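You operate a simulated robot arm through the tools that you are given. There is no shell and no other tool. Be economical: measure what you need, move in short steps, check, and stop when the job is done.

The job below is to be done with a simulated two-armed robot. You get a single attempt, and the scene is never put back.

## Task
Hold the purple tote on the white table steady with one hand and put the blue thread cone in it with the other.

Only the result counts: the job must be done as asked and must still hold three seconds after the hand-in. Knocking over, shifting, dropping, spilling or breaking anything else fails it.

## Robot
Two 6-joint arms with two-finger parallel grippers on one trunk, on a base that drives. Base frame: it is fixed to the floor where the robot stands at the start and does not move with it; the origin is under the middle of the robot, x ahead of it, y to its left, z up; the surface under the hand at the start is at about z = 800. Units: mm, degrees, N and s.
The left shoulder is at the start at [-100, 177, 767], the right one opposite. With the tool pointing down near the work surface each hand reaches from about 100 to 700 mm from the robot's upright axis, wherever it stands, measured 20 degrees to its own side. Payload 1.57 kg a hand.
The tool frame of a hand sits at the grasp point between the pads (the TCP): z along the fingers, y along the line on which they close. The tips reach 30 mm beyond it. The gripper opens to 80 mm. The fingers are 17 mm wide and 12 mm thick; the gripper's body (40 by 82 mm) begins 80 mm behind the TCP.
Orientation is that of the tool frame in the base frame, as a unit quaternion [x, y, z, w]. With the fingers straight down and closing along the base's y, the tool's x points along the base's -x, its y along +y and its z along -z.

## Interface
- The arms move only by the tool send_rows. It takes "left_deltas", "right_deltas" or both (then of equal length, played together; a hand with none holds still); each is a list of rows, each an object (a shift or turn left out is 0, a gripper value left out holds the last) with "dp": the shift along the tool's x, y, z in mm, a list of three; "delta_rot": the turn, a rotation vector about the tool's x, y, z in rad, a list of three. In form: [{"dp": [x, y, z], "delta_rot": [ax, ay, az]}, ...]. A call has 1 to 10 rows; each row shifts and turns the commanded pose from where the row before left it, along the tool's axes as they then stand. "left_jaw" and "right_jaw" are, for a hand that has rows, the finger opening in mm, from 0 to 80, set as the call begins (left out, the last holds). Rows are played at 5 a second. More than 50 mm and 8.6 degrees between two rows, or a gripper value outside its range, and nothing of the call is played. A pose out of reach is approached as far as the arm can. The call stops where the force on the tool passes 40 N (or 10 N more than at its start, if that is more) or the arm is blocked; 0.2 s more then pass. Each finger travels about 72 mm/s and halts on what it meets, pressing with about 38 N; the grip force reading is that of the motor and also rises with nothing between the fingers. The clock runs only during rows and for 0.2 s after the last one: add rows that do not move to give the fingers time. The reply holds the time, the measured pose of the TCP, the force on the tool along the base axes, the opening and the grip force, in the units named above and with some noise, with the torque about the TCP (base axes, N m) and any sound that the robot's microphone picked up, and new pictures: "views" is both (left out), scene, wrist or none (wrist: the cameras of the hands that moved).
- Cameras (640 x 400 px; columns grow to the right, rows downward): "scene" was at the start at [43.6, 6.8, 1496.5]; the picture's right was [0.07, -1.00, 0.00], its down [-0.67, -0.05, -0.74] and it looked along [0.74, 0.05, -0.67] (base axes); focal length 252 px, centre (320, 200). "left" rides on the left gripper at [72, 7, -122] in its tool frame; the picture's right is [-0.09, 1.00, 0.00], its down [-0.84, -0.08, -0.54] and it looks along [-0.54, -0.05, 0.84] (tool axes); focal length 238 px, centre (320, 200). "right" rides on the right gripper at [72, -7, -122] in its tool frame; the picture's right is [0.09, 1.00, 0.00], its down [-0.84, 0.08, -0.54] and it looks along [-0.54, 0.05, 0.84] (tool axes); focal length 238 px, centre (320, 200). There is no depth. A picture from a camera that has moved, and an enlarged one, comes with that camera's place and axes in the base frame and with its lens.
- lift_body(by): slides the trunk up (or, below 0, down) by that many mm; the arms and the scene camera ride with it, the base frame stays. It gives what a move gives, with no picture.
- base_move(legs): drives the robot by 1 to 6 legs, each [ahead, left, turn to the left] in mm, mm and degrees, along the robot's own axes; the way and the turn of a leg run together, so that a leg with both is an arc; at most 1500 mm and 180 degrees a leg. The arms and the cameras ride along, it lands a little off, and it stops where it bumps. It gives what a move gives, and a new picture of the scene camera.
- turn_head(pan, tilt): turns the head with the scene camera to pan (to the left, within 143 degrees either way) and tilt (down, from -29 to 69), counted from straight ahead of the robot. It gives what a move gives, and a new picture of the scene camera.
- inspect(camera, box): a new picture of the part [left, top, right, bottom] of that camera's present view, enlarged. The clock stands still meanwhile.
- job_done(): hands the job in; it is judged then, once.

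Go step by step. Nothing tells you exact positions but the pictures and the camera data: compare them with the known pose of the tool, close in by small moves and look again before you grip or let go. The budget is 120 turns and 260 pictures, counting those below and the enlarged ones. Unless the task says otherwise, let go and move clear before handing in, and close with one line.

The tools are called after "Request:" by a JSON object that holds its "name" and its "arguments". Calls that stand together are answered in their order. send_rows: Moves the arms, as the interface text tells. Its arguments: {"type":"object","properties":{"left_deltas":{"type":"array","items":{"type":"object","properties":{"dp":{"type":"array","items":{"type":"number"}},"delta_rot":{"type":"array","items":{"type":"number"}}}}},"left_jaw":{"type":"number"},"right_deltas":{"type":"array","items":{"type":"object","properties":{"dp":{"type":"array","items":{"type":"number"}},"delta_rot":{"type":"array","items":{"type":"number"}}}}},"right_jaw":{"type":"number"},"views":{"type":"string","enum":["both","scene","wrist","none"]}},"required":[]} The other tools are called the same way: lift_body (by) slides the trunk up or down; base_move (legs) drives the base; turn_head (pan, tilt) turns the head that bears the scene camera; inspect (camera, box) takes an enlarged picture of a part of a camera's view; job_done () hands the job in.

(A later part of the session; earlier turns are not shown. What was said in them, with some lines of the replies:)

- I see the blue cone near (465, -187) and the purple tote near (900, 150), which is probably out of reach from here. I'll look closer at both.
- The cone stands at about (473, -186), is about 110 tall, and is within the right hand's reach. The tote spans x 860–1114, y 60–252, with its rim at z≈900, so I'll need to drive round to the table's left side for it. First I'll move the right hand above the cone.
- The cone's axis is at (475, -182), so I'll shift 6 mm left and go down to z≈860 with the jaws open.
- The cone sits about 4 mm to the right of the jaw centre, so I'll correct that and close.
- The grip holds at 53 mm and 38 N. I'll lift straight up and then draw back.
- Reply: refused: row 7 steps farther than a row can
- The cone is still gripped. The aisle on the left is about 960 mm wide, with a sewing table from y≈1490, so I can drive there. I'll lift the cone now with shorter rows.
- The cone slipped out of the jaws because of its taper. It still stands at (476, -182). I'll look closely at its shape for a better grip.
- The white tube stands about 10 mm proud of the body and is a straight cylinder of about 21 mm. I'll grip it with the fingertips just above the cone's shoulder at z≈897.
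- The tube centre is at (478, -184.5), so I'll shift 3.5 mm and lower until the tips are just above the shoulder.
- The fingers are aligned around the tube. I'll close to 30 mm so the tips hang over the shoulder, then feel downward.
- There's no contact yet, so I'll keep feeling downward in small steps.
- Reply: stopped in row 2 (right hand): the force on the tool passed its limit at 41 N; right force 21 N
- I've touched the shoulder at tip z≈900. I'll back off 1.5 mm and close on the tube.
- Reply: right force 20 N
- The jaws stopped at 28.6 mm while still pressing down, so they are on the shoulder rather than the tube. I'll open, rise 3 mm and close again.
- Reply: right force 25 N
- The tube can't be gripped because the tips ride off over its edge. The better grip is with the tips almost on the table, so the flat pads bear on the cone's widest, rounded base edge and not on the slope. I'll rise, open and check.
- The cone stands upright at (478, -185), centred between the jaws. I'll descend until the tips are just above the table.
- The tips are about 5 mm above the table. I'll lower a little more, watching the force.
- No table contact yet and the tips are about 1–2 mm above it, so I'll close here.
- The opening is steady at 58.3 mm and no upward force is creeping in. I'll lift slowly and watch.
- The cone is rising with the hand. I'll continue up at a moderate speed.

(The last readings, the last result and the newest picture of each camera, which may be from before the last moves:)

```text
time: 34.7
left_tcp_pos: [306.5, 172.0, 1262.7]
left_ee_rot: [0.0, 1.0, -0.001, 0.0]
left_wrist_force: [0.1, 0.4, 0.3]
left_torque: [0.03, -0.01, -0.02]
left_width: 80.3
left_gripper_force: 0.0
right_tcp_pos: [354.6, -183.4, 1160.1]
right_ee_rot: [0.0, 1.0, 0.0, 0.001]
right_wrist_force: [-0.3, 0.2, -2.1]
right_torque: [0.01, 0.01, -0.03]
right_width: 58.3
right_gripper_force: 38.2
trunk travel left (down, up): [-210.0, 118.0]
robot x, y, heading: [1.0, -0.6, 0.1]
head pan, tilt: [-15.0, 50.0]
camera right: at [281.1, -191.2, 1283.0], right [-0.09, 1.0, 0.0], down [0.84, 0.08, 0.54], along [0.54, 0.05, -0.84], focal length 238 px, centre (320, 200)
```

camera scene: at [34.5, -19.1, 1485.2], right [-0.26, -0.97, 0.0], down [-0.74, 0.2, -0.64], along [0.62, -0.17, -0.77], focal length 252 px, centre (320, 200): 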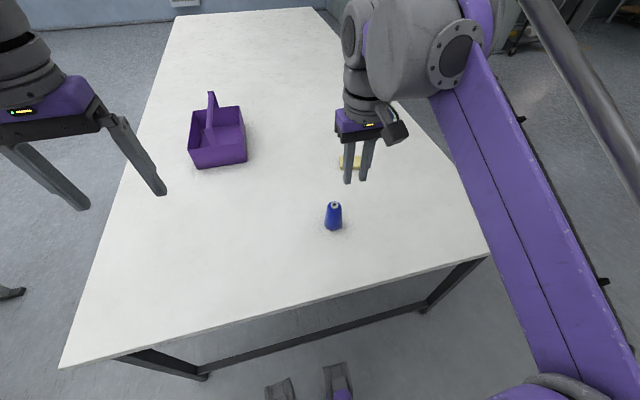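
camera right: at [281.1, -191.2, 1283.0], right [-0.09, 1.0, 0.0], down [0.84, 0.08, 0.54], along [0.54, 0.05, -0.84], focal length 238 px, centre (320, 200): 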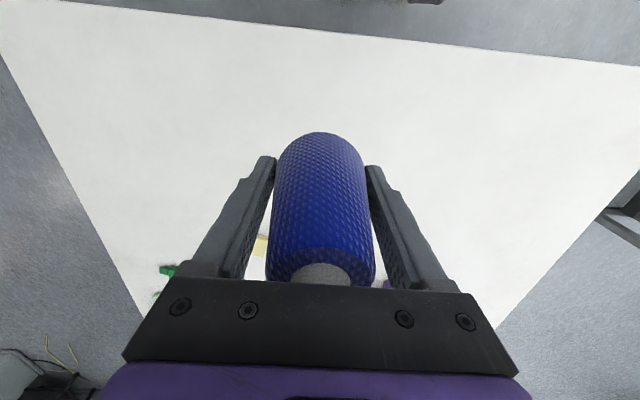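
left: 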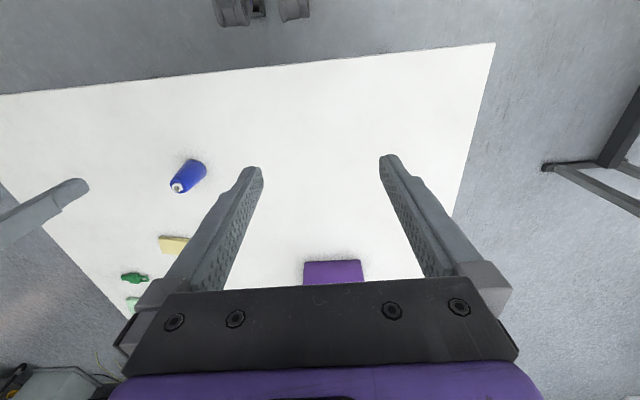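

The cone is held firmly at z≈1160. Next I'll strafe left into the aisle.

Request:
{"name": "base_move", "arguments": {"legs": [[0, 850, 0]]}}

Request:
{"name": "turn_head", "arguments": {"pan": 0, "tilt": 50}}

```text
time: 42.6
left_tcp_pos: [311.0, 1031.8, 1262.7]
left_ee_rot: [0.006, 1.0, 0.0, 0.0]
left_wrist_force: [-0.1, 0.4, 1.0]
left_torque: [-0.01, -0.01, -0.01]
left_width: 80.3
left_gripper_force: 0.1
right_tcp_pos: [356.1, 675.5, 1159.6]
right_ee_rot: [0.005, 1.0, 0.0, 0.001]
right_wrist_force: [0.1, 0.0, -1.7]
right_torque: [-0.03, -0.06, -0.03]
right_width: 58.5
right_gripper_force: 37.9
trunk travel left (down, up): [-210.0, 118.0]
robot x, y, heading: [5.0, 862.5, -0.6]
head pan, tilt: [-15.0, 50.0]
camera scene: at [38.5, 843.2, 1485.1], right [-0.27, -0.96, 0.0], down [-0.74, 0.21, -0.64], along [0.62, -0.17, -0.77], focal length 252 px, centre (320, 200)
```

scene: 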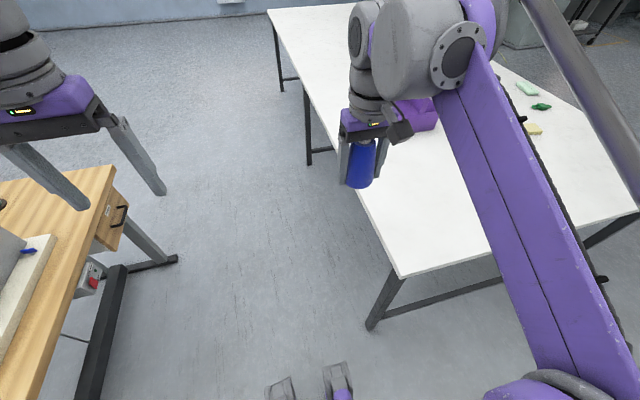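

```text
time: 43.4
left_tcp_pos: [311.2, 1031.7, 1263.1]
left_ee_rot: [0.004, 1.0, 0.0, -0.001]
left_wrist_force: [-0.3, 0.2, 0.1]
left_torque: [-0.01, 0.03, -0.01]
left_width: 80.1
left_gripper_force: 0.1
right_tcp_pos: [356.2, 674.9, 1159.9]
right_ee_rot: [0.005, 1.0, 0.0, 0.0]
right_wrist_force: [-0.8, 0.0, -0.7]
right_torque: [-0.04, -0.01, 0.03]
right_width: 58.5
right_gripper_force: 37.8
trunk travel left (down, up): [-210.0, 118.0]
robot x, y, heading: [3.1, 860.3, -0.5]
head pan, tilt: [0.0, 50.0]
camera scene: at [41.3, 863.0, 1485.1], right [-0.01, -1.0, 0.0], down [-0.77, 0.01, -0.64], along [0.64, -0.01, -0.77], focal length 252 px, centre (320, 200)
```

scene: 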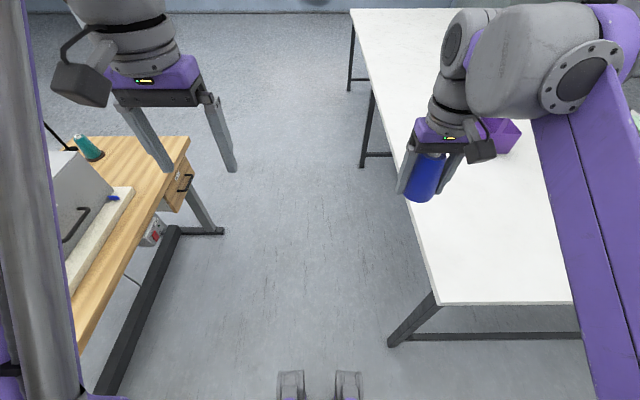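

The aisle is clear on both sides. I'll drive ahead about 995 mm and then turn right to face the table.

Request:
{"name": "base_move", "arguments": {"legs": [[995, 0, 0]]}}

Request:
{"name": "base_move", "arguments": {"legs": [[0, 0, -89.5]]}}

```text
time: 48.6
left_tcp_pos: [1318.7, 1019.2, 1262.9]
left_ee_rot: [0.006, 1.0, 0.0, -0.001]
left_wrist_force: [-0.7, 0.1, -0.4]
left_torque: [-0.01, 0.0, -0.01]
left_width: 80.1
left_gripper_force: 0.0
right_tcp_pos: [1363.3, 663.7, 1158.8]
right_ee_rot: [0.006, 1.0, 0.0, 0.001]
right_wrist_force: [0.1, 0.4, -2.0]
right_torque: [-0.03, 0.0, 0.01]
right_width: 58.2
right_gripper_force: 38.3
trunk travel left (down, up): [-210.0, 118.0]
robot x, y, heading: [1010.0, 850.7, -0.6]
head pan, tilt: [0.0, 50.0]
camera scene: at [1049.2, 851.7, 1485.1], right [-0.01, -1.0, 0.0], down [-0.77, 0.01, -0.64], along [0.64, -0.01, -0.77], focal length 252 px, centre (320, 200)
```

scene: 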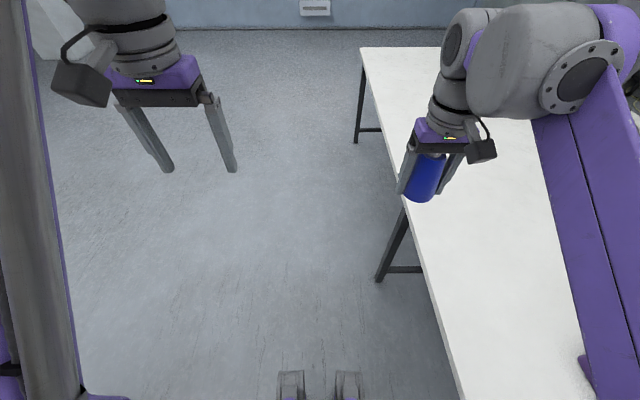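

```text
time: 52.8
left_tcp_pos: [1179.2, 543.6, 1263.3]
left_ee_rot: [0.712, 0.702, 0.0, 0.0]
left_wrist_force: [0.3, -0.4, 0.2]
left_torque: [0.0, 0.03, 0.0]
left_width: 80.2
left_gripper_force: 0.1
right_tcp_pos: [824.0, 500.2, 1160.9]
right_ee_rot: [0.712, 0.702, -0.001, 0.001]
right_wrist_force: [0.6, 0.4, -2.3]
right_torque: [-0.04, 0.0, 0.02]
right_width: 58.1
right_gripper_force: 37.8
trunk travel left (down, up): [-210.0, 118.0]
robot x, y, heading: [1011.3, 852.5, -90.6]
head pan, tilt: [0.0, 50.0]
camera scene: at [1010.6, 814.3, 1485.1], right [-1.0, 0.01, 0.0], down [0.01, 0.77, -0.64], along [-0.01, -0.64, -0.77], focal length 252 px, centre (320, 200)
```

scene: 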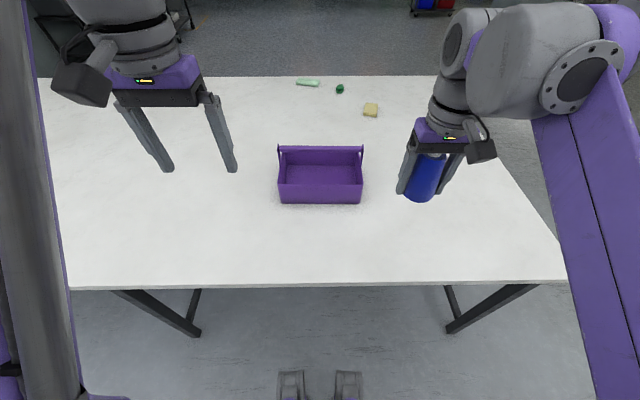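

I'm now facing the tote squarely. I'll drive 110 mm ahead to bring it into comfortable reach.

Request:
{"name": "base_move", "arguments": {"legs": [[110, 0, 0.6]]}}

Request:
{"name": "inspect", "arguments": {"camera": "scene", "box": [240, 120, 400, 260]}}

```text
time: 54.0
left_tcp_pos: [1181.6, 435.0, 1262.6]
left_ee_rot: [0.708, 0.706, 0.0, 0.0]
left_wrist_force: [0.6, -0.4, -0.5]
left_torque: [0.04, -0.02, 0.01]
left_width: 80.2
left_gripper_force: 0.0
right_tcp_pos: [827.1, 388.6, 1160.3]
right_ee_rot: [0.708, 0.706, 0.0, 0.001]
right_wrist_force: [-0.1, -0.7, -1.5]
right_torque: [0.03, 0.0, 0.01]
right_width: 58.4
right_gripper_force: 37.9
trunk travel left (down, up): [-210.0, 118.0]
robot x, y, heading: [1011.2, 741.0, -90.1]
head pan, tilt: [0.0, 50.0]
camera scene: at [1010.0, 704.6, 1485.1], right [-1.0, 0.0, 0.0], down [0.0, 0.77, -0.64], along [0.0, -0.64, -0.77], focal length 252 px, centre (320, 200)
```

scene: 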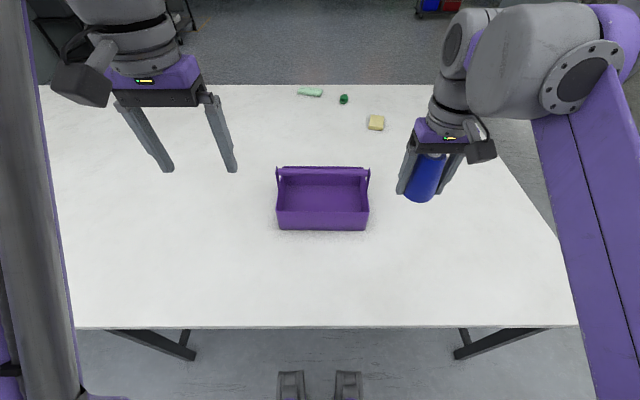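

```text
2.86 times, centred on (320, 190) of scene
camera zoom: at [1010.0, 704.6, 1485.1], right [-1.0, 0.0, 0.0], down [0.0, 0.77, -0.64], along [0.0, -0.64, -0.77], focal length 720 px, centre (320, 229)
```

zoom: 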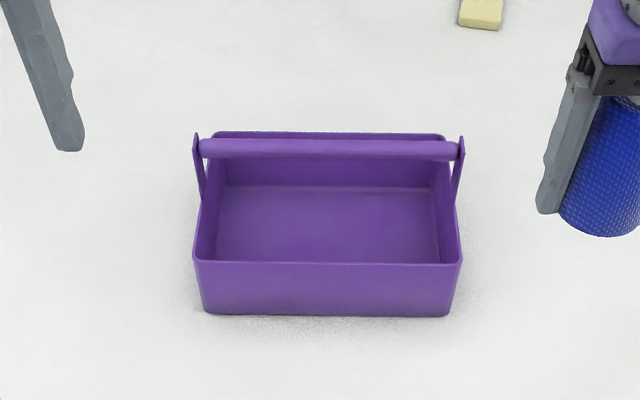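

The tote spans x 864–1137 and y 73–263, with its rim at z≈900 and the handle at y≈168, z≈967. The left hand goes above the left short wall at (1136, 218), with its jaws straddling that wall.

Request:
{"name": "send_rows", "arguments": {"left_deltas": [{"dp": [-27, -5.5, 25]}, {"dp": [-27, -5.5, 30]}, {"dp": [-27, -5.5, 30]}, {"dp": [-27, -5.5, 30]}, {"dp": [-27, -5.5, 30]}, {"dp": [-27, -5.5, 30]}, {"dp": [-27, -5.5, 30]}, {"dp": [-27, -5.5, 30]}, {}], "left_jaw": 80}}

```text
time: 56.0
left_tcp_pos: [1134.3, 221.2, 1026.5]
left_ee_rot: [0.708, 0.706, 0.0, 0.0]
left_wrist_force: [-0.1, 0.9, 0.2]
left_torque: [-0.02, 0.02, -0.03]
left_width: 80.0
left_gripper_force: 0.0
right_tcp_pos: [825.5, 389.2, 1159.4]
right_ee_rot: [0.709, 0.705, -0.001, 0.0]
right_wrist_force: [-0.1, -0.3, -0.5]
right_torque: [-0.03, 0.01, 0.03]
right_width: 58.3
right_gripper_force: 38.3
trunk travel left (down, up): [-210.0, 118.0]
robot x, y, heading: [1012.9, 741.1, -90.0]
head pan, tilt: [0.0, 50.0]
camera scene: at [1010.0, 705.6, 1485.2], right [-1.0, 0.0, 0.0], down [0.0, 0.77, -0.64], along [0.0, -0.64, -0.77], focal length 252 px, centre (320, 200)
camera left: at [1141.6, 293.0, 1147.2], right [1.0, -0.1, 0.0], down [-0.08, -0.84, 0.54], along [-0.05, -0.54, -0.84], focal length 238 px, centre (320, 200)
```

scene: 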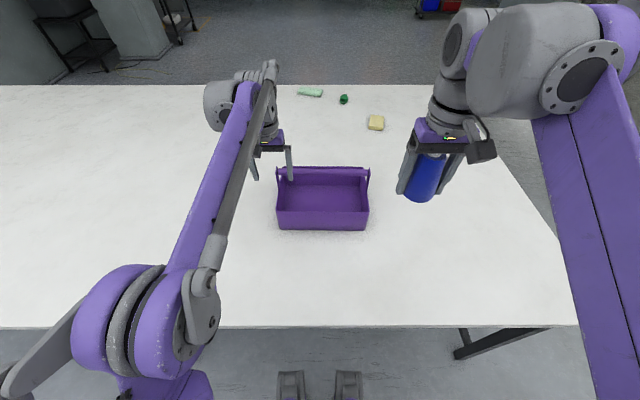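
left: 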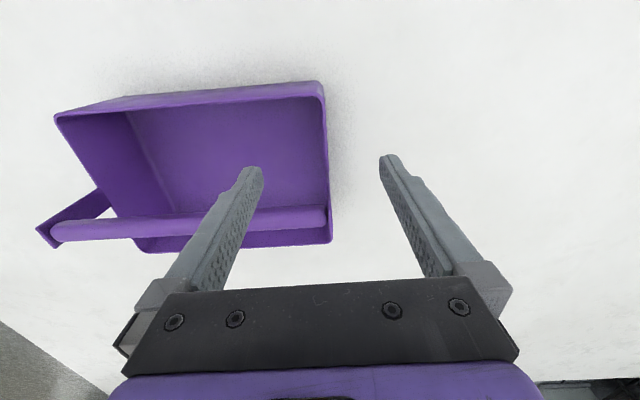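

The left wall is at x≈1138 and the jaws straddle it with the handle clear. I'll shift 4 mm and go down so the tips reach 25 mm below the rim.

Request:
{"name": "send_rows", "arguments": {"left_deltas": [{"dp": [0, 4, 20]}, {"dp": [0, 0, 30]}, {"dp": [0, 0, 30]}, {"dp": [0, 0, 25]}, {"dp": [0, 0, 15]}, {}]}}

```text
time: 57.4
left_tcp_pos: [1140.0, 220.1, 907.3]
left_ee_rot: [0.708, 0.706, 0.0, 0.0]
left_wrist_force: [-0.1, 0.3, 0.7]
left_torque: [0.03, 0.02, -0.02]
left_width: 80.0
left_gripper_force: 0.2
right_tcp_pos: [825.7, 388.5, 1160.6]
right_ee_rot: [0.709, 0.706, 0.0, 0.001]
right_wrist_force: [-0.5, -0.7, -1.5]
right_torque: [0.0, -0.01, 0.04]
right_width: 58.2
right_gripper_force: 37.7
trunk travel left (down, up): [-210.0, 118.0]
robot x, y, heading: [1012.5, 739.0, -90.2]
head pan, tilt: [0.0, 50.0]
camera scene: at [1009.9, 704.8, 1485.1], right [-1.0, 0.0, 0.0], down [0.0, 0.77, -0.64], along [0.0, -0.64, -0.77], focal length 252 px, centre (320, 200)
camera left: at [1146.6, 291.9, 1029.0], right [1.0, -0.1, 0.0], down [-0.08, -0.84, 0.54], along [-0.05, -0.54, -0.84], focal length 238 px, centre (320, 200)
```

scene: 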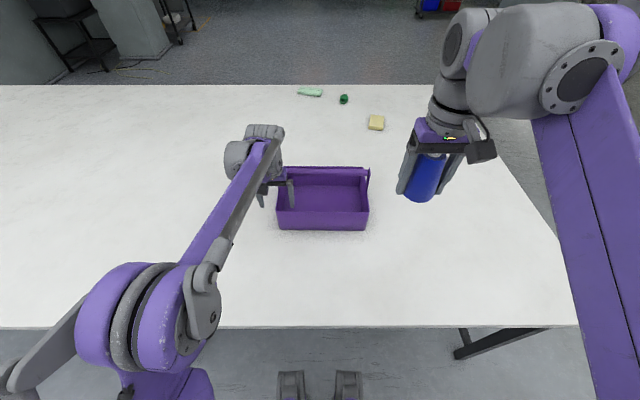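
left: 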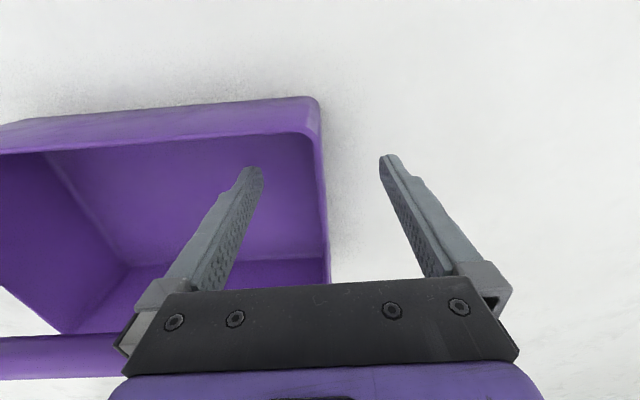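

The wall is at x≈1138 between the jaws. I'll shift 2 mm and close the left hand on it.

Request:
{"name": "send_rows", "arguments": {"left_deltas": [{"dp": [0, -2, 0]}, {}], "views": "none"}}

Request:
{"name": "send_rows", "arguments": {"left_deltas": [{}, {}, {}, {}, {}, {}], "left_jaw": 0, "views": "both"}}

```text
time: 58.0
left_tcp_pos: [1138.3, 220.0, 909.0]
left_ee_rot: [0.708, 0.706, 0.0, -0.001]
left_wrist_force: [0.1, -0.5, 0.2]
left_torque: [0.0, 0.0, 0.0]
left_width: 80.2
left_gripper_force: 0.1
right_tcp_pos: [827.1, 389.2, 1160.9]
right_ee_rot: [0.709, 0.706, -0.001, 0.001]
right_wrist_force: [0.3, -0.2, -0.8]
right_torque: [0.0, -0.01, 0.0]
right_width: 58.4
right_gripper_force: 38.0
trunk travel left (down, up): [-210.0, 118.0]
robot x, y, heading: [1009.6, 744.3, -90.2]
head pan, tilt: [0.0, 50.0]
```

```text
time: 59.4
left_tcp_pos: [1137.4, 219.3, 908.0]
left_ee_rot: [0.708, 0.706, 0.0, 0.0]
left_wrist_force: [0.0, 1.3, 0.1]
left_torque: [0.05, 0.01, -0.34]
left_width: 3.6
left_gripper_force: 24.6
right_tcp_pos: [825.3, 389.1, 1159.8]
right_ee_rot: [0.709, 0.706, -0.001, 0.0]
right_wrist_force: [0.3, 0.2, -1.3]
right_torque: [0.02, -0.02, 0.0]
right_width: 58.1
right_gripper_force: 38.3
trunk travel left (down, up): [-210.0, 118.0]
robot x, y, heading: [1009.4, 741.4, -90.2]
head pan, tilt: [0.0, 50.0]
camera scene: at [1009.9, 704.8, 1485.1], right [-1.0, 0.0, 0.0], down [0.0, 0.77, -0.64], along [0.0, -0.64, -0.77], focal length 252 px, centre (320, 200)
camera left: at [1144.7, 291.9, 1029.4], right [1.0, -0.1, 0.0], down [-0.08, -0.84, 0.54], along [-0.05, -0.54, -0.84], focal length 238 px, centre (320, 200)
```

scene: 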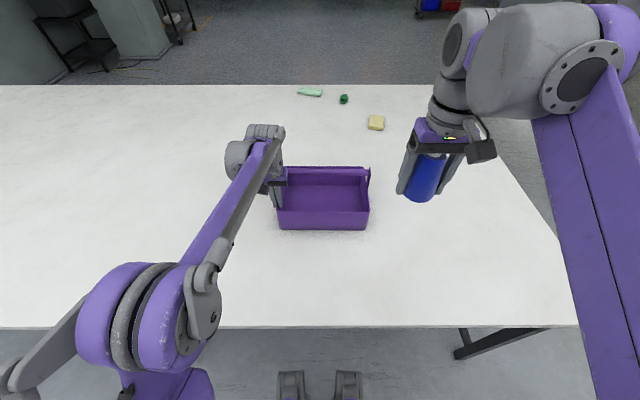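
left: 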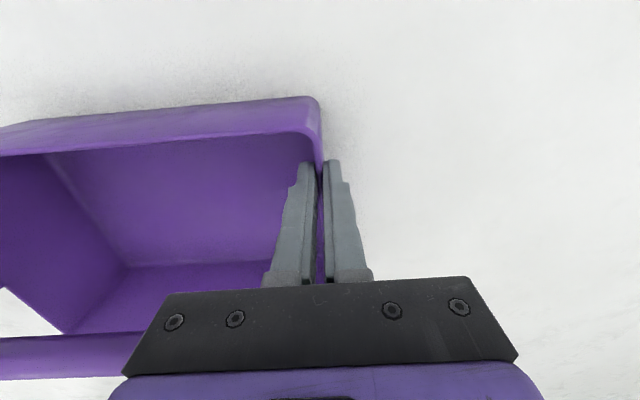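

The left hand holds the tote wall (3.6 mm thick) and the tote hasn't moved. Now the right hand goes above the near compartment at (940, 218).

Request:
{"name": "send_rows", "arguments": {"right_deltas": [{"dp": [-10, 8, 0]}, {"dp": [-20, 14, 0]}, {"dp": [-27, 18, 0]}, {"dp": [-27, 18, 0]}, {"dp": [-27, 18, 0]}, {"dp": [-27, 18, 0]}, {"dp": [-20, 12, 0]}, {"dp": [-12, 7, 0]}, {}]}}

```text
time: 61.4
left_tcp_pos: [1137.2, 219.5, 909.0]
left_ee_rot: [0.708, 0.706, -0.001, 0.0]
left_wrist_force: [0.5, 0.7, 1.1]
left_torque: [0.66, -0.05, -0.16]
left_width: 4.0
left_gripper_force: 24.3
right_tcp_pos: [930.2, 244.4, 1144.3]
right_ee_rot: [0.709, 0.706, 0.0, 0.0]
right_wrist_force: [-0.8, -0.3, -1.9]
right_torque: [0.03, -0.01, -0.03]
right_width: 58.6
right_gripper_force: 37.8
right hand out of reach, approached as far as the arm can: row 6, 7, 8
trunk travel left (down, up): [-210.0, 118.0]
robot x, y, heading: [1010.3, 738.9, -90.1]
head pan, tilt: [0.0, 50.0]
camera scene: at [1010.1, 704.8, 1485.1], right [-1.0, 0.0, 0.0], down [0.0, 0.77, -0.64], along [0.0, -0.64, -0.77], focal length 252 px, centre (320, 200)
camera right: at [923.0, 315.9, 1266.6], right [1.0, 0.09, 0.0], down [0.08, -0.84, 0.54], along [0.05, -0.54, -0.84], focal length 238 px, centre (320, 200)
```

scene: 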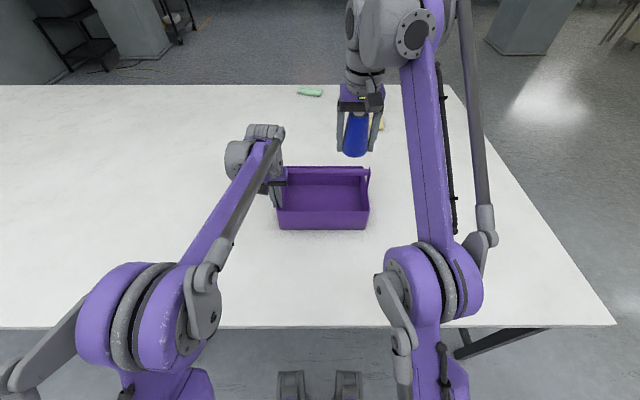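
right: 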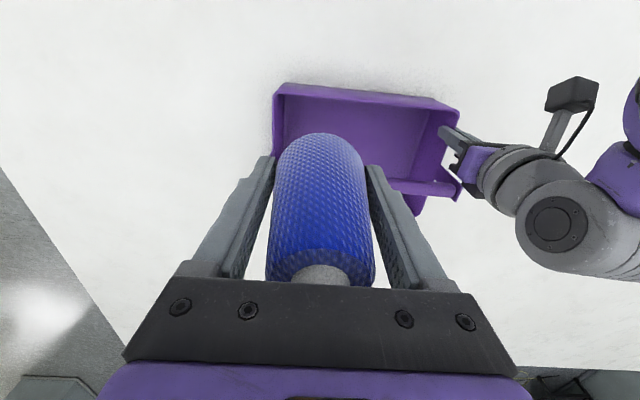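

At this height the arm is at its reach limit. I'll go lower, where it reaches further, still above the handle.

Request:
{"name": "send_rows", "arguments": {"right_deltas": [{"dp": [0, 0, 12]}, {"dp": [0, 0, 22]}, {"dp": [0, 0, 25]}, {"dp": [0, 0, 18]}, {}]}}

```text
time: 62.6
left_tcp_pos: [1136.8, 219.2, 909.0]
left_ee_rot: [0.708, 0.706, 0.0, -0.001]
left_wrist_force: [3.1, 1.1, 0.0]
left_torque: [0.08, -0.03, -0.15]
left_width: 3.9
left_gripper_force: 24.4
right_tcp_pos: [929.2, 244.2, 1066.4]
right_ee_rot: [0.709, 0.706, 0.0, 0.0]
right_wrist_force: [0.1, 0.7, -0.4]
right_torque: [-0.03, 0.01, -0.01]
right_width: 58.5
right_gripper_force: 37.5
trunk travel left (down, up): [-210.0, 118.0]
robot x, y, heading: [1013.3, 743.6, -90.0]
head pan, tilt: [0.0, 50.0]
camera scene: at [1010.2, 704.9, 1485.1], right [-1.0, 0.0, 0.0], down [0.0, 0.77, -0.64], along [0.0, -0.64, -0.77], focal length 252 px, centre (320, 200)
camera right: at [922.5, 315.9, 1188.6], right [1.0, 0.09, 0.0], down [0.07, -0.84, 0.54], along [0.05, -0.54, -0.84], focal length 238 px, centre (320, 200)
```

scene: 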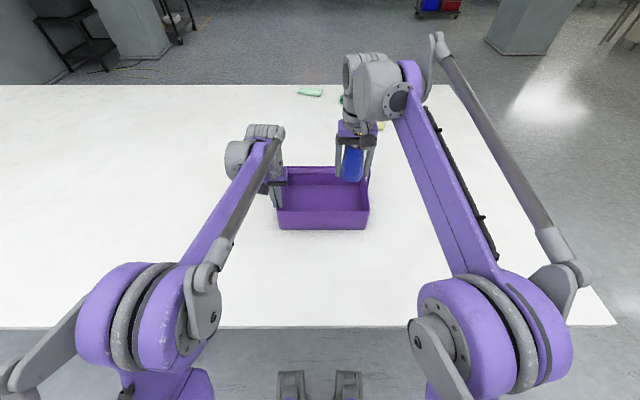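
right: 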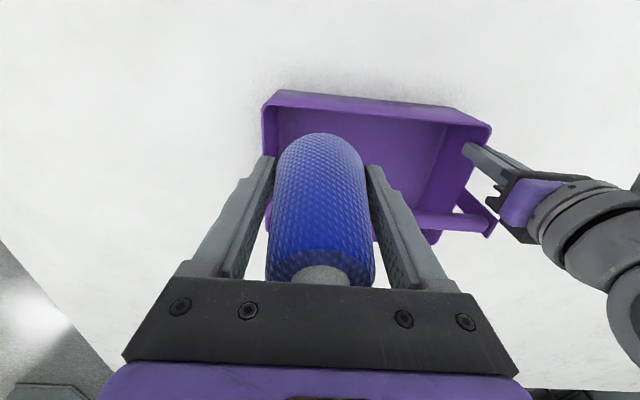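

I'm below the limit now, so I'll move to (945, 216) over the near compartment.

Request:
{"name": "send_rows", "arguments": {"right_deltas": [{"dp": [-8, 5, 0]}, {"dp": [-12, 6, 0]}, {"dp": [-8, 4, 0]}, {"dp": [0, 0, 15]}, {}]}}

Request:
{"name": "inspect", "arguments": {"camera": "scene", "box": [240, 110, 420, 250]}}

```text
time: 63.8
left_tcp_pos: [1139.4, 219.1, 908.8]
left_ee_rot: [0.708, 0.706, 0.0, 0.0]
left_wrist_force: [1.0, -0.8, 1.9]
left_torque: [-0.03, 0.03, -0.13]
left_width: 3.9
left_gripper_force: 23.6
right_tcp_pos: [944.0, 216.4, 1050.3]
right_ee_rot: [0.708, 0.706, -0.001, 0.001]
right_wrist_force: [0.8, 0.0, -1.3]
right_torque: [-0.01, -0.02, 0.0]
right_width: 58.4
right_gripper_force: 38.0
trunk travel left (down, up): [-210.0, 118.0]
robot x, y, heading: [1009.8, 743.7, -90.1]
head pan, tilt: [0.0, 50.0]
camera scene: at [1010.0, 704.6, 1485.1], right [-1.0, 0.0, 0.0], down [0.0, 0.77, -0.64], along [0.0, -0.64, -0.77], focal length 252 px, centre (320, 200)
camera right: at [937.4, 287.8, 1173.1], right [1.0, 0.09, 0.0], down [0.07, -0.84, 0.54], along [0.05, -0.54, -0.84], focal length 238 px, centre (320, 200)
```

scene: 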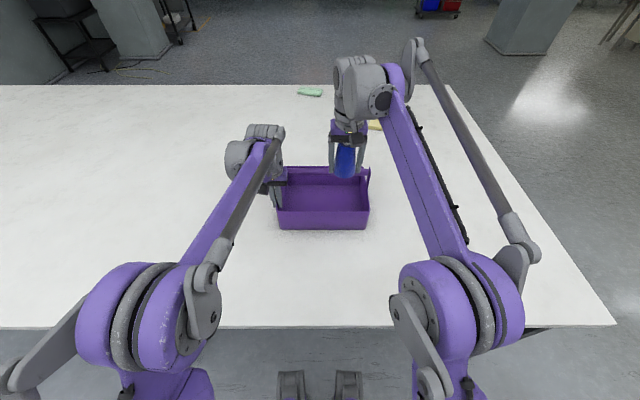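
right: 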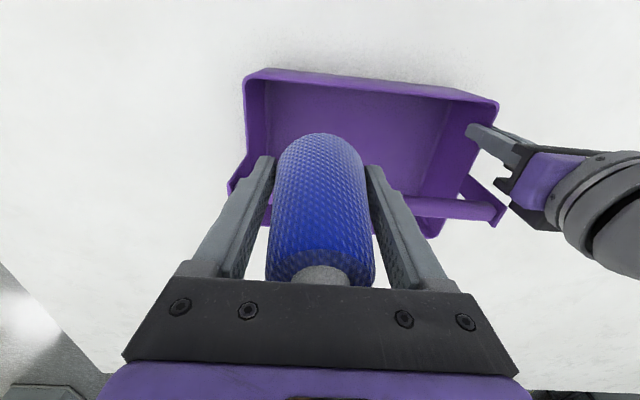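

```text
2.86 times, centred on (330, 180) of scene
camera zoom: at [1010.0, 704.6, 1485.1], right [-1.0, 0.0, 0.0], down [0.0, 0.77, -0.64], along [0.0, -0.64, -0.77], focal length 720 px, centre (291, 257)
```

zoom: 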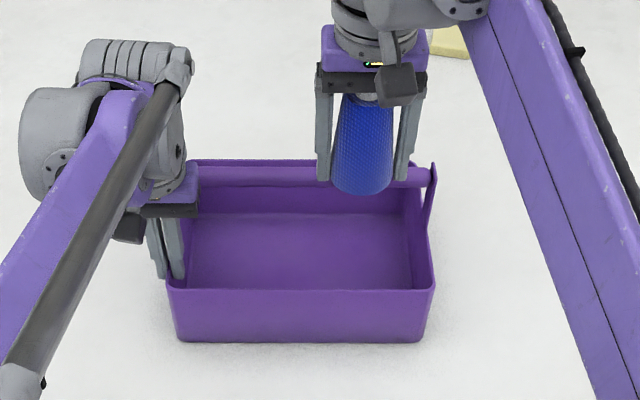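

The right-hand view puts the handle at y≈145–167, so the near compartment's middle is y≈214. I'll descend until the cone's base is just above the rim and check.

Request:
{"name": "send_rows", "arguments": {"right_deltas": [{"dp": [0, 0, 15]}, {"dp": [0, 0, 25]}, {"dp": [0, 0, 30]}, {"dp": [0, 0, 25]}, {"dp": [0, 0, 12]}, {}]}}

Request:
{"name": "inspect", "arguments": {"camera": "scene", "box": [260, 130, 400, 240]}}

```text
time: 65.2
left_tcp_pos: [1137.9, 219.0, 908.6]
left_ee_rot: [0.708, 0.706, 0.0, 0.0]
left_wrist_force: [0.1, -1.4, 2.0]
left_torque: [-0.1, 0.0, -0.13]
left_width: 3.6
left_gripper_force: 24.7
right_tcp_pos: [943.7, 217.3, 945.0]
right_ee_rot: [0.709, 0.706, -0.001, 0.0]
right_wrist_force: [0.2, -0.6, -1.5]
right_torque: [0.0, -0.01, 0.03]
right_width: 58.3
right_gripper_force: 37.6
trunk travel left (down, up): [-210.0, 118.0]
robot x, y, heading: [1011.4, 738.0, -90.3]
head pan, tilt: [0.0, 50.0]
camera scene: at [1009.9, 704.7, 1485.1], right [-1.0, 0.0, 0.0], down [0.0, 0.77, -0.64], along [0.0, -0.64, -0.77], focal length 252 px, centre (320, 200)
camera right: at [936.5, 288.6, 1066.8], right [1.0, 0.09, 0.0], down [0.07, -0.84, 0.54], along [0.05, -0.54, -0.84], focal length 238 px, centre (320, 200)
```

scene: 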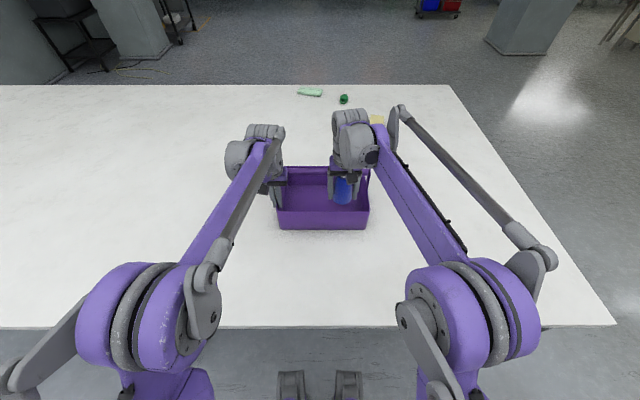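
right: 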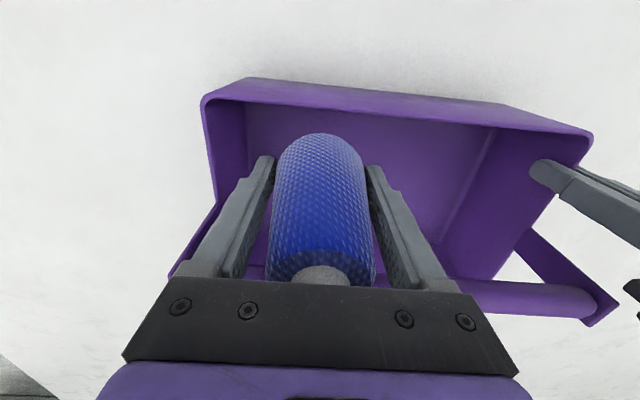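

```text
3.64 times, centred on (330, 185) of scene
camera zoom: at [1009.9, 704.7, 1485.1], right [-1.0, 0.0, 0.0], down [0.0, 0.77, -0.64], along [0.0, -0.64, -0.77], focal length 917 px, centre (284, 254)
```

zoom: 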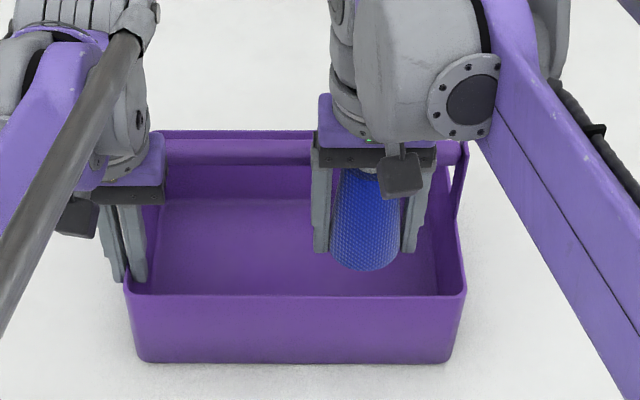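

The cone is centred over the near compartment with about 10 mm to the near wall. I'll descend into the tote.

Request:
{"name": "send_rows", "arguments": {"right_deltas": [{"dp": [0, 0, 12]}, {"dp": [0, 0, 20]}, {"dp": [0, 0, 20]}, {"dp": [0, 0, 20]}, {"dp": [0, 0, 14]}, {"dp": [0, 0, 6]}, {}]}}

Request:
{"name": "inspect", "arguments": {"camera": "scene", "box": [260, 130, 400, 240]}}

```text
time: 66.8
left_tcp_pos: [1136.2, 219.3, 909.6]
left_ee_rot: [0.708, 0.706, 0.0, 0.0]
left_wrist_force: [0.4, -0.3, 0.5]
left_torque: [0.07, 0.01, -0.11]
left_width: 3.7
left_gripper_force: 24.5
right_tcp_pos: [946.0, 216.3, 850.8]
right_ee_rot: [0.708, 0.706, -0.001, 0.0]
right_wrist_force: [0.1, 0.4, -2.6]
right_torque: [0.0, 0.01, -0.01]
right_width: 58.2
right_gripper_force: 37.9
trunk travel left (down, up): [-210.0, 118.0]
robot x, y, heading: [1011.3, 743.9, -90.3]
head pan, tilt: [0.0, 50.0]
camera scene: at [1009.9, 704.7, 1485.1], right [-1.0, 0.0, 0.0], down [0.0, 0.77, -0.64], along [0.0, -0.64, -0.77], focal length 252 px, centre (320, 200)
camera right: at [938.0, 287.3, 974.4], right [1.0, 0.09, 0.0], down [0.07, -0.84, 0.54], along [0.05, -0.54, -0.84], focal length 238 px, centre (320, 200)
```

scene: 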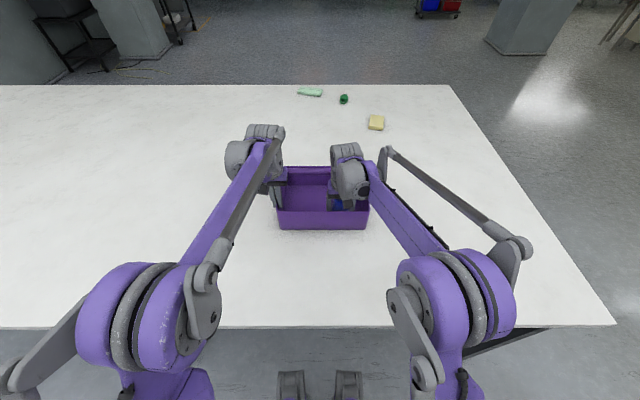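
right: 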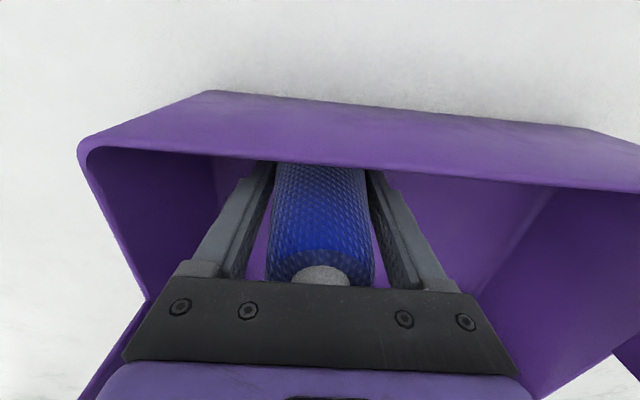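

```text
3.64 times, centred on (330, 185) of scene
camera zoom: at [1009.9, 704.7, 1485.1], right [-1.0, 0.0, 0.0], down [0.0, 0.77, -0.64], along [0.0, -0.64, -0.77], focal length 917 px, centre (284, 254)
```

zoom: 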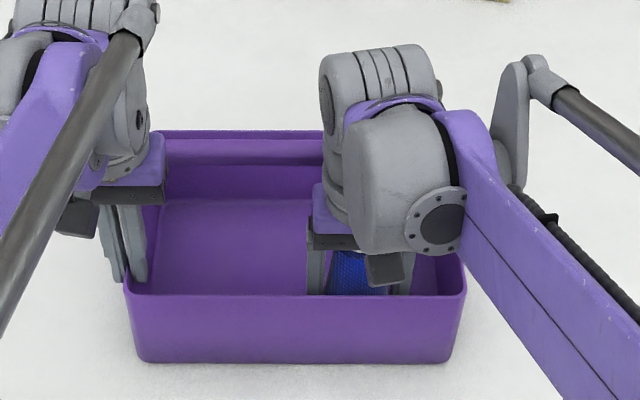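

No contact so far. I'll feel down to the tote floor in small steps.

Request:
{"name": "send_rows", "arguments": {"right_deltas": [{"dp": [0, 0, 2]}, {"dp": [0, 0, 2]}, {"dp": [0, 0, 2]}, {}], "views": "none"}}

Request:
{"name": "send_rows", "arguments": {"right_deltas": [{"dp": [0, 0, 2]}, {"dp": [0, 0, 2]}, {}], "views": "none"}}

```text
time: 67.8
left_tcp_pos: [1137.1, 218.5, 908.7]
left_ee_rot: [0.708, 0.706, 0.0, 0.0]
left_wrist_force: [-1.0, 1.4, -0.2]
left_torque: [0.06, 0.01, -0.13]
left_width: 3.6
left_gripper_force: 24.1
right_tcp_pos: [944.3, 217.3, 844.7]
right_ee_rot: [0.708, 0.706, 0.0, 0.001]
right_wrist_force: [-1.2, 1.2, -1.4]
right_torque: [0.01, -0.01, 0.0]
right_width: 58.2
right_gripper_force: 38.1
trunk travel left (down, up): [-210.0, 118.0]
robot x, y, heading: [1012.1, 741.6, -90.3]
head pan, tilt: [0.0, 50.0]
```

```text
time: 68.6
left_tcp_pos: [1137.3, 218.9, 908.5]
left_ee_rot: [0.709, 0.706, 0.0, 0.0]
left_wrist_force: [-1.1, 0.4, 0.3]
left_torque: [0.04, 0.04, -0.19]
left_width: 3.7
left_gripper_force: 24.3
right_tcp_pos: [944.7, 216.0, 843.4]
right_ee_rot: [0.708, 0.706, -0.001, 0.001]
right_wrist_force: [0.1, -0.7, -0.6]
right_torque: [0.03, 0.0, 0.0]
right_width: 58.1
right_gripper_force: 38.1
trunk travel left (down, up): [-210.0, 118.0]
robot x, y, heading: [1011.7, 742.1, -90.3]
head pan, tilt: [0.0, 50.0]
```

Request:
{"name": "send_rows", "arguments": {"right_deltas": [{"dp": [0, 0, 1.5]}, {"dp": [0, 0, 1.5]}, {}], "views": "none"}}

```text
time: 69.4
left_tcp_pos: [1137.1, 220.3, 908.1]
left_ee_rot: [0.709, 0.705, 0.0, 0.0]
left_wrist_force: [-0.6, 1.0, 0.7]
left_torque: [0.02, 0.05, -0.11]
left_width: 3.7
left_gripper_force: 24.6
right_tcp_pos: [943.9, 215.7, 839.8]
right_ee_rot: [0.709, 0.706, 0.0, 0.0]
right_wrist_force: [0.0, 0.4, -1.9]
right_torque: [0.0, 0.01, 0.02]
right_width: 58.3
right_gripper_force: 38.5
trunk travel left (down, up): [-210.0, 118.0]
robot x, y, heading: [1012.5, 744.7, -90.1]
head pan, tilt: [0.0, 50.0]
```

There's still no contact, so I'll keep going down gently.

Request:
{"name": "send_rows", "arguments": {"right_deltas": [{"dp": [0, 0, 1]}, {"dp": [0, 0, 1]}, {}], "views": "none"}}

Request:
{"name": "send_rows", "arguments": {"right_deltas": [{"dp": [0, 0, 1]}, {"dp": [0, 0, 1]}, {}], "views": "none"}}

```text
time: 70.2
left_tcp_pos: [1138.1, 220.1, 908.8]
left_ee_rot: [0.708, 0.706, 0.0, 0.001]
left_wrist_force: [0.2, -0.5, 0.4]
left_torque: [0.02, 0.02, -0.13]
left_width: 3.7
left_gripper_force: 24.1
right_tcp_pos: [945.0, 216.5, 836.1]
right_ee_rot: [0.708, 0.706, -0.001, 0.001]
right_wrist_force: [-1.1, 0.2, -1.8]
right_torque: [0.0, -0.05, 0.02]
right_width: 58.1
right_gripper_force: 37.7
trunk travel left (down, up): [-210.0, 118.0]
robot x, y, heading: [1014.4, 740.3, -90.2]
head pan, tilt: [0.0, 50.0]
```

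```text
time: 71.0
left_tcp_pos: [1138.9, 220.2, 908.7]
left_ee_rot: [0.709, 0.705, 0.0, -0.001]
left_wrist_force: [-0.7, -0.3, -9.4]
left_torque: [0.52, -0.03, -0.04]
left_width: 3.8
left_gripper_force: 24.3
right_tcp_pos: [943.9, 216.9, 836.3]
right_ee_rot: [0.708, 0.706, 0.0, 0.001]
right_wrist_force: [-0.7, -1.9, 30.8]
right_torque: [-0.11, -0.35, 0.12]
right_width: 58.1
right_gripper_force: 38.4
trunk travel left (down, up): [-210.0, 118.0]
robot x, y, heading: [1010.8, 740.4, -90.3]
head pan, tilt: [0.0, 50.0]
```

The cone is on the tote floor. I'll ease off 1.5 mm and open the right jaws.

Request:
{"name": "send_rows", "arguments": {"right_deltas": [{"dp": [0, 0, -1.5]}, {}], "views": "none"}}

Request:
{"name": "send_rows", "arguments": {"right_deltas": [{}, {}, {}, {}], "right_jaw": 80, "views": "wrist"}}

```text
time: 71.6
left_tcp_pos: [1137.3, 220.0, 908.9]
left_ee_rot: [0.708, 0.706, 0.0, 0.0]
left_wrist_force: [-1.1, 3.3, -4.7]
left_torque: [-0.43, -0.02, -0.1]
left_width: 3.7
left_gripper_force: 24.3
right_tcp_pos: [944.8, 216.9, 835.6]
right_ee_rot: [0.709, 0.706, -0.001, 0.001]
right_wrist_force: [0.1, -7.8, 19.6]
right_torque: [-0.28, -0.13, -0.17]
right_width: 58.4
right_gripper_force: 37.8
trunk travel left (down, up): [-210.0, 118.0]
robot x, y, heading: [1011.3, 741.0, -90.2]
head pan, tilt: [0.0, 50.0]
```

```text
time: 72.6
left_tcp_pos: [1137.9, 219.7, 909.1]
left_ee_rot: [0.708, 0.706, 0.001, 0.0]
left_wrist_force: [1.7, 0.9, -0.2]
left_torque: [-0.19, -0.01, -0.07]
left_width: 3.8
left_gripper_force: 24.5
right_tcp_pos: [944.5, 216.6, 835.6]
right_ee_rot: [0.708, 0.706, -0.001, 0.001]
right_wrist_force: [0.0, 0.5, 0.3]
right_torque: [0.0, -0.01, 0.0]
right_width: 80.4
right_gripper_force: 0.0
trunk travel left (down, up): [-210.0, 118.0]
robot x, y, heading: [1012.7, 741.4, -90.2]
head pan, tilt: [0.0, 50.0]
camera right: at [937.6, 288.0, 959.0], right [1.0, 0.09, 0.0], down [0.07, -0.84, 0.54], along [0.05, -0.54, -0.84], focal length 238 px, centre (320, 200)
```

right: 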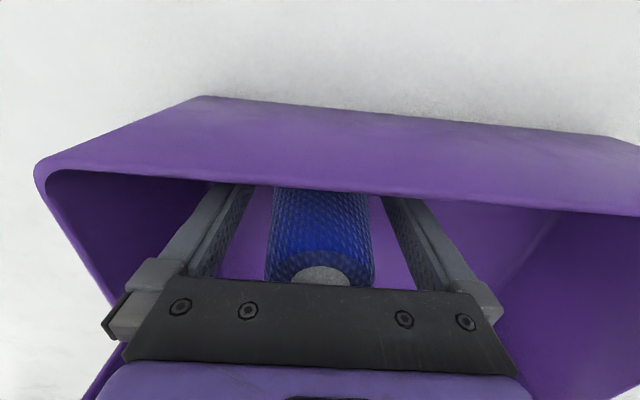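

The cone is free and standing. I'll raise the right hand straight up.

Request:
{"name": "send_rows", "arguments": {"right_deltas": [{"dp": [0, 0, -6]}, {"dp": [0, 0, -15]}, {"dp": [0, 0, -25]}, {"dp": [0, 0, -35]}, {"dp": [0, 0, -40]}, {"dp": [0, 0, -40]}, {"dp": [0, 0, -40]}, {}]}}

```text
time: 74.4
left_tcp_pos: [1138.1, 220.0, 908.5]
left_ee_rot: [0.708, 0.706, -0.001, 0.0]
left_wrist_force: [1.1, 0.4, 0.0]
left_torque: [0.03, -0.01, -0.11]
left_width: 3.8
left_gripper_force: 24.9
right_tcp_pos: [943.3, 219.6, 1038.0]
right_ee_rot: [0.708, 0.706, -0.001, 0.001]
right_wrist_force: [0.1, -0.4, 0.3]
right_torque: [-0.01, -0.01, -0.02]
right_width: 80.0
right_gripper_force: 0.1
trunk travel left (down, up): [-210.0, 118.0]
robot x, y, heading: [1008.4, 742.2, -90.1]
head pan, tilt: [0.0, 50.0]
camera scene: at [1010.2, 704.9, 1485.1], right [-1.0, 0.0, 0.0], down [0.0, 0.77, -0.64], along [0.0, -0.64, -0.77], focal length 252 px, centre (320, 200)
camera right: at [937.8, 290.2, 1160.4], right [1.0, 0.09, 0.0], down [0.07, -0.84, 0.54], along [0.05, -0.54, -0.84], focal length 238 px, centre (320, 200)
```

scene: 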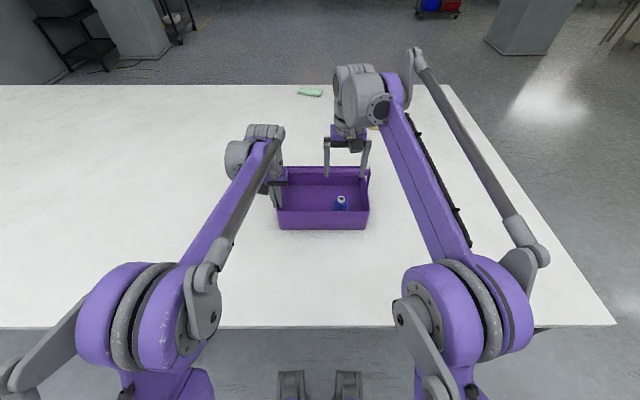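
right: 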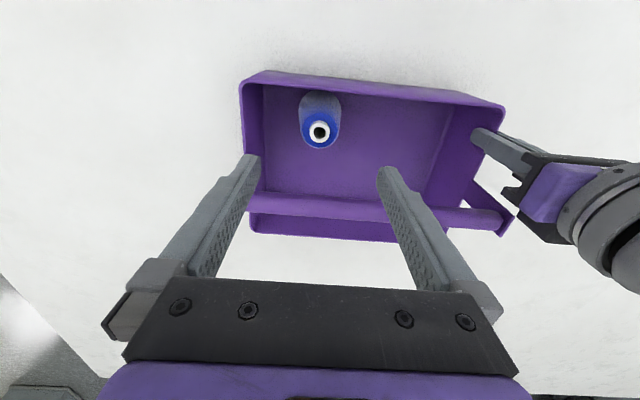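

The cone stands upright in the tote. I'll move the right hand back and then open the left hand, rising clear afterwards.

Request:
{"name": "send_rows", "arguments": {"right_deltas": [{"dp": [20, 0, -10]}, {"dp": [40, 0, -10]}, {"dp": [40, -10, -10]}, {"dp": [20, -10, 0]}], "views": "none"}}

Request:
{"name": "send_rows", "arguments": {"left_deltas": [{}, {}, {}, {}], "left_jaw": 60, "views": "wrist"}}

```text
time: 75.4
left_tcp_pos: [1138.1, 220.1, 908.6]
left_ee_rot: [0.708, 0.706, 0.0, 0.001]
left_wrist_force: [1.2, 1.4, 0.0]
left_torque: [0.0, -0.03, -0.1]
left_width: 3.8
left_gripper_force: 24.9
right_tcp_pos: [924.9, 340.0, 1068.4]
right_ee_rot: [0.709, 0.706, -0.001, 0.001]
right_wrist_force: [0.3, 0.0, 0.0]
right_torque: [0.02, 0.02, 0.01]
right_width: 79.6
right_gripper_force: 0.0
trunk travel left (down, up): [-210.0, 118.0]
robot x, y, heading: [1015.4, 743.4, -90.2]
head pan, tilt: [0.0, 50.0]
```

```text
time: 76.4
left_tcp_pos: [1137.2, 219.6, 909.6]
left_ee_rot: [0.708, 0.706, 0.0, 0.0]
left_wrist_force: [0.2, -0.4, 0.1]
left_torque: [0.03, 0.03, -0.01]
left_width: 59.8
left_gripper_force: 0.0
right_tcp_pos: [925.6, 339.0, 1067.9]
right_ee_rot: [0.708, 0.706, -0.001, 0.0]
right_wrist_force: [-0.9, 0.1, -0.6]
right_torque: [0.0, 0.01, 0.01]
right_width: 79.9
right_gripper_force: 0.0
trunk travel left (down, up): [-210.0, 118.0]
robot x, y, heading: [1011.8, 740.8, -90.2]
head pan, tilt: [0.0, 50.0]
camera left: at [1144.8, 291.9, 1029.4], right [1.0, -0.1, 0.0], down [-0.08, -0.84, 0.54], along [-0.05, -0.54, -0.84], focal length 238 px, centre (320, 200)
```

left: 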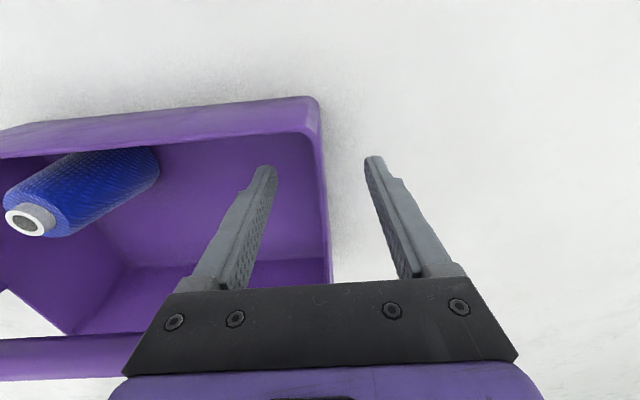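

The left hand has let go and the tote is still in place. I'll raise that hand clear.

Request:
{"name": "send_rows", "arguments": {"left_deltas": [{"dp": [0, 0, -10]}, {"dp": [0, 0, -25]}, {"dp": [0, 0, -40]}, {"dp": [0, 0, -40]}, {"dp": [20, 0, -30]}, {"dp": [40, 0, -10]}, {"dp": [40, 0, 0]}, {}], "views": "scene"}}

Request:
{"name": "inspect", "arguments": {"camera": "scene", "box": [240, 70, 420, 250]}}

```text
time: 78.2
left_tcp_pos: [1139.0, 319.6, 1060.5]
left_ee_rot: [0.709, 0.705, 0.0, 0.0]
left_wrist_force: [0.9, -0.5, 0.9]
left_torque: [0.02, -0.01, 0.0]
left_width: 60.2
left_gripper_force: 0.1
right_tcp_pos: [926.0, 338.7, 1067.4]
right_ee_rot: [0.709, 0.706, 0.0, 0.0]
right_wrist_force: [0.1, -1.0, 0.6]
right_torque: [0.0, 0.01, -0.01]
right_width: 79.9
right_gripper_force: 0.1
trunk travel left (down, up): [-210.0, 118.0]
robot x, y, heading: [1007.6, 741.4, -90.2]
head pan, tilt: [0.0, 50.0]
camera scene: at [1009.9, 703.9, 1485.1], right [-1.0, 0.0, 0.0], down [0.0, 0.77, -0.64], along [0.0, -0.64, -0.77], focal length 252 px, centre (320, 200)
```

scene: 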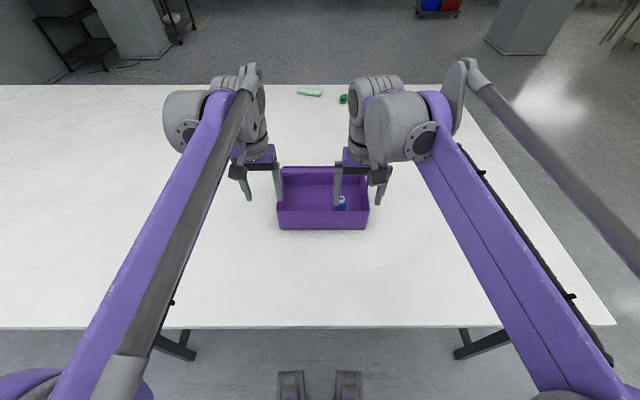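

```text
2.22 times, centred on (330, 160) of scene
camera zoom: at [1009.9, 703.9, 1485.1], right [-1.0, 0.0, 0.0], down [0.0, 0.77, -0.64], along [0.0, -0.64, -0.77], focal length 560 px, centre (298, 289)
```

zoom: 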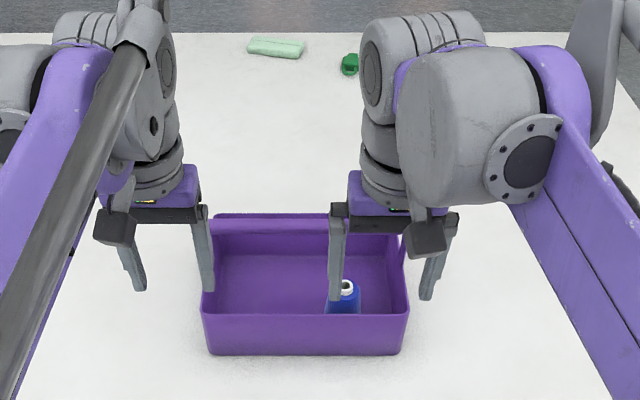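

The cone stands in the tote, the tote is where it was, and both hands are clear. I'm handing in.

Request:
{"name": "job_done", "arguments": {}}

```text
The job is handed in.
```

The blue thread cone is standing in the purple tote, which the left hand held steady while the right hand set the cone down. My first grip slipped off the cone, but it stayed standing and I picked it up on a later try. Both hands have let go and are clear.
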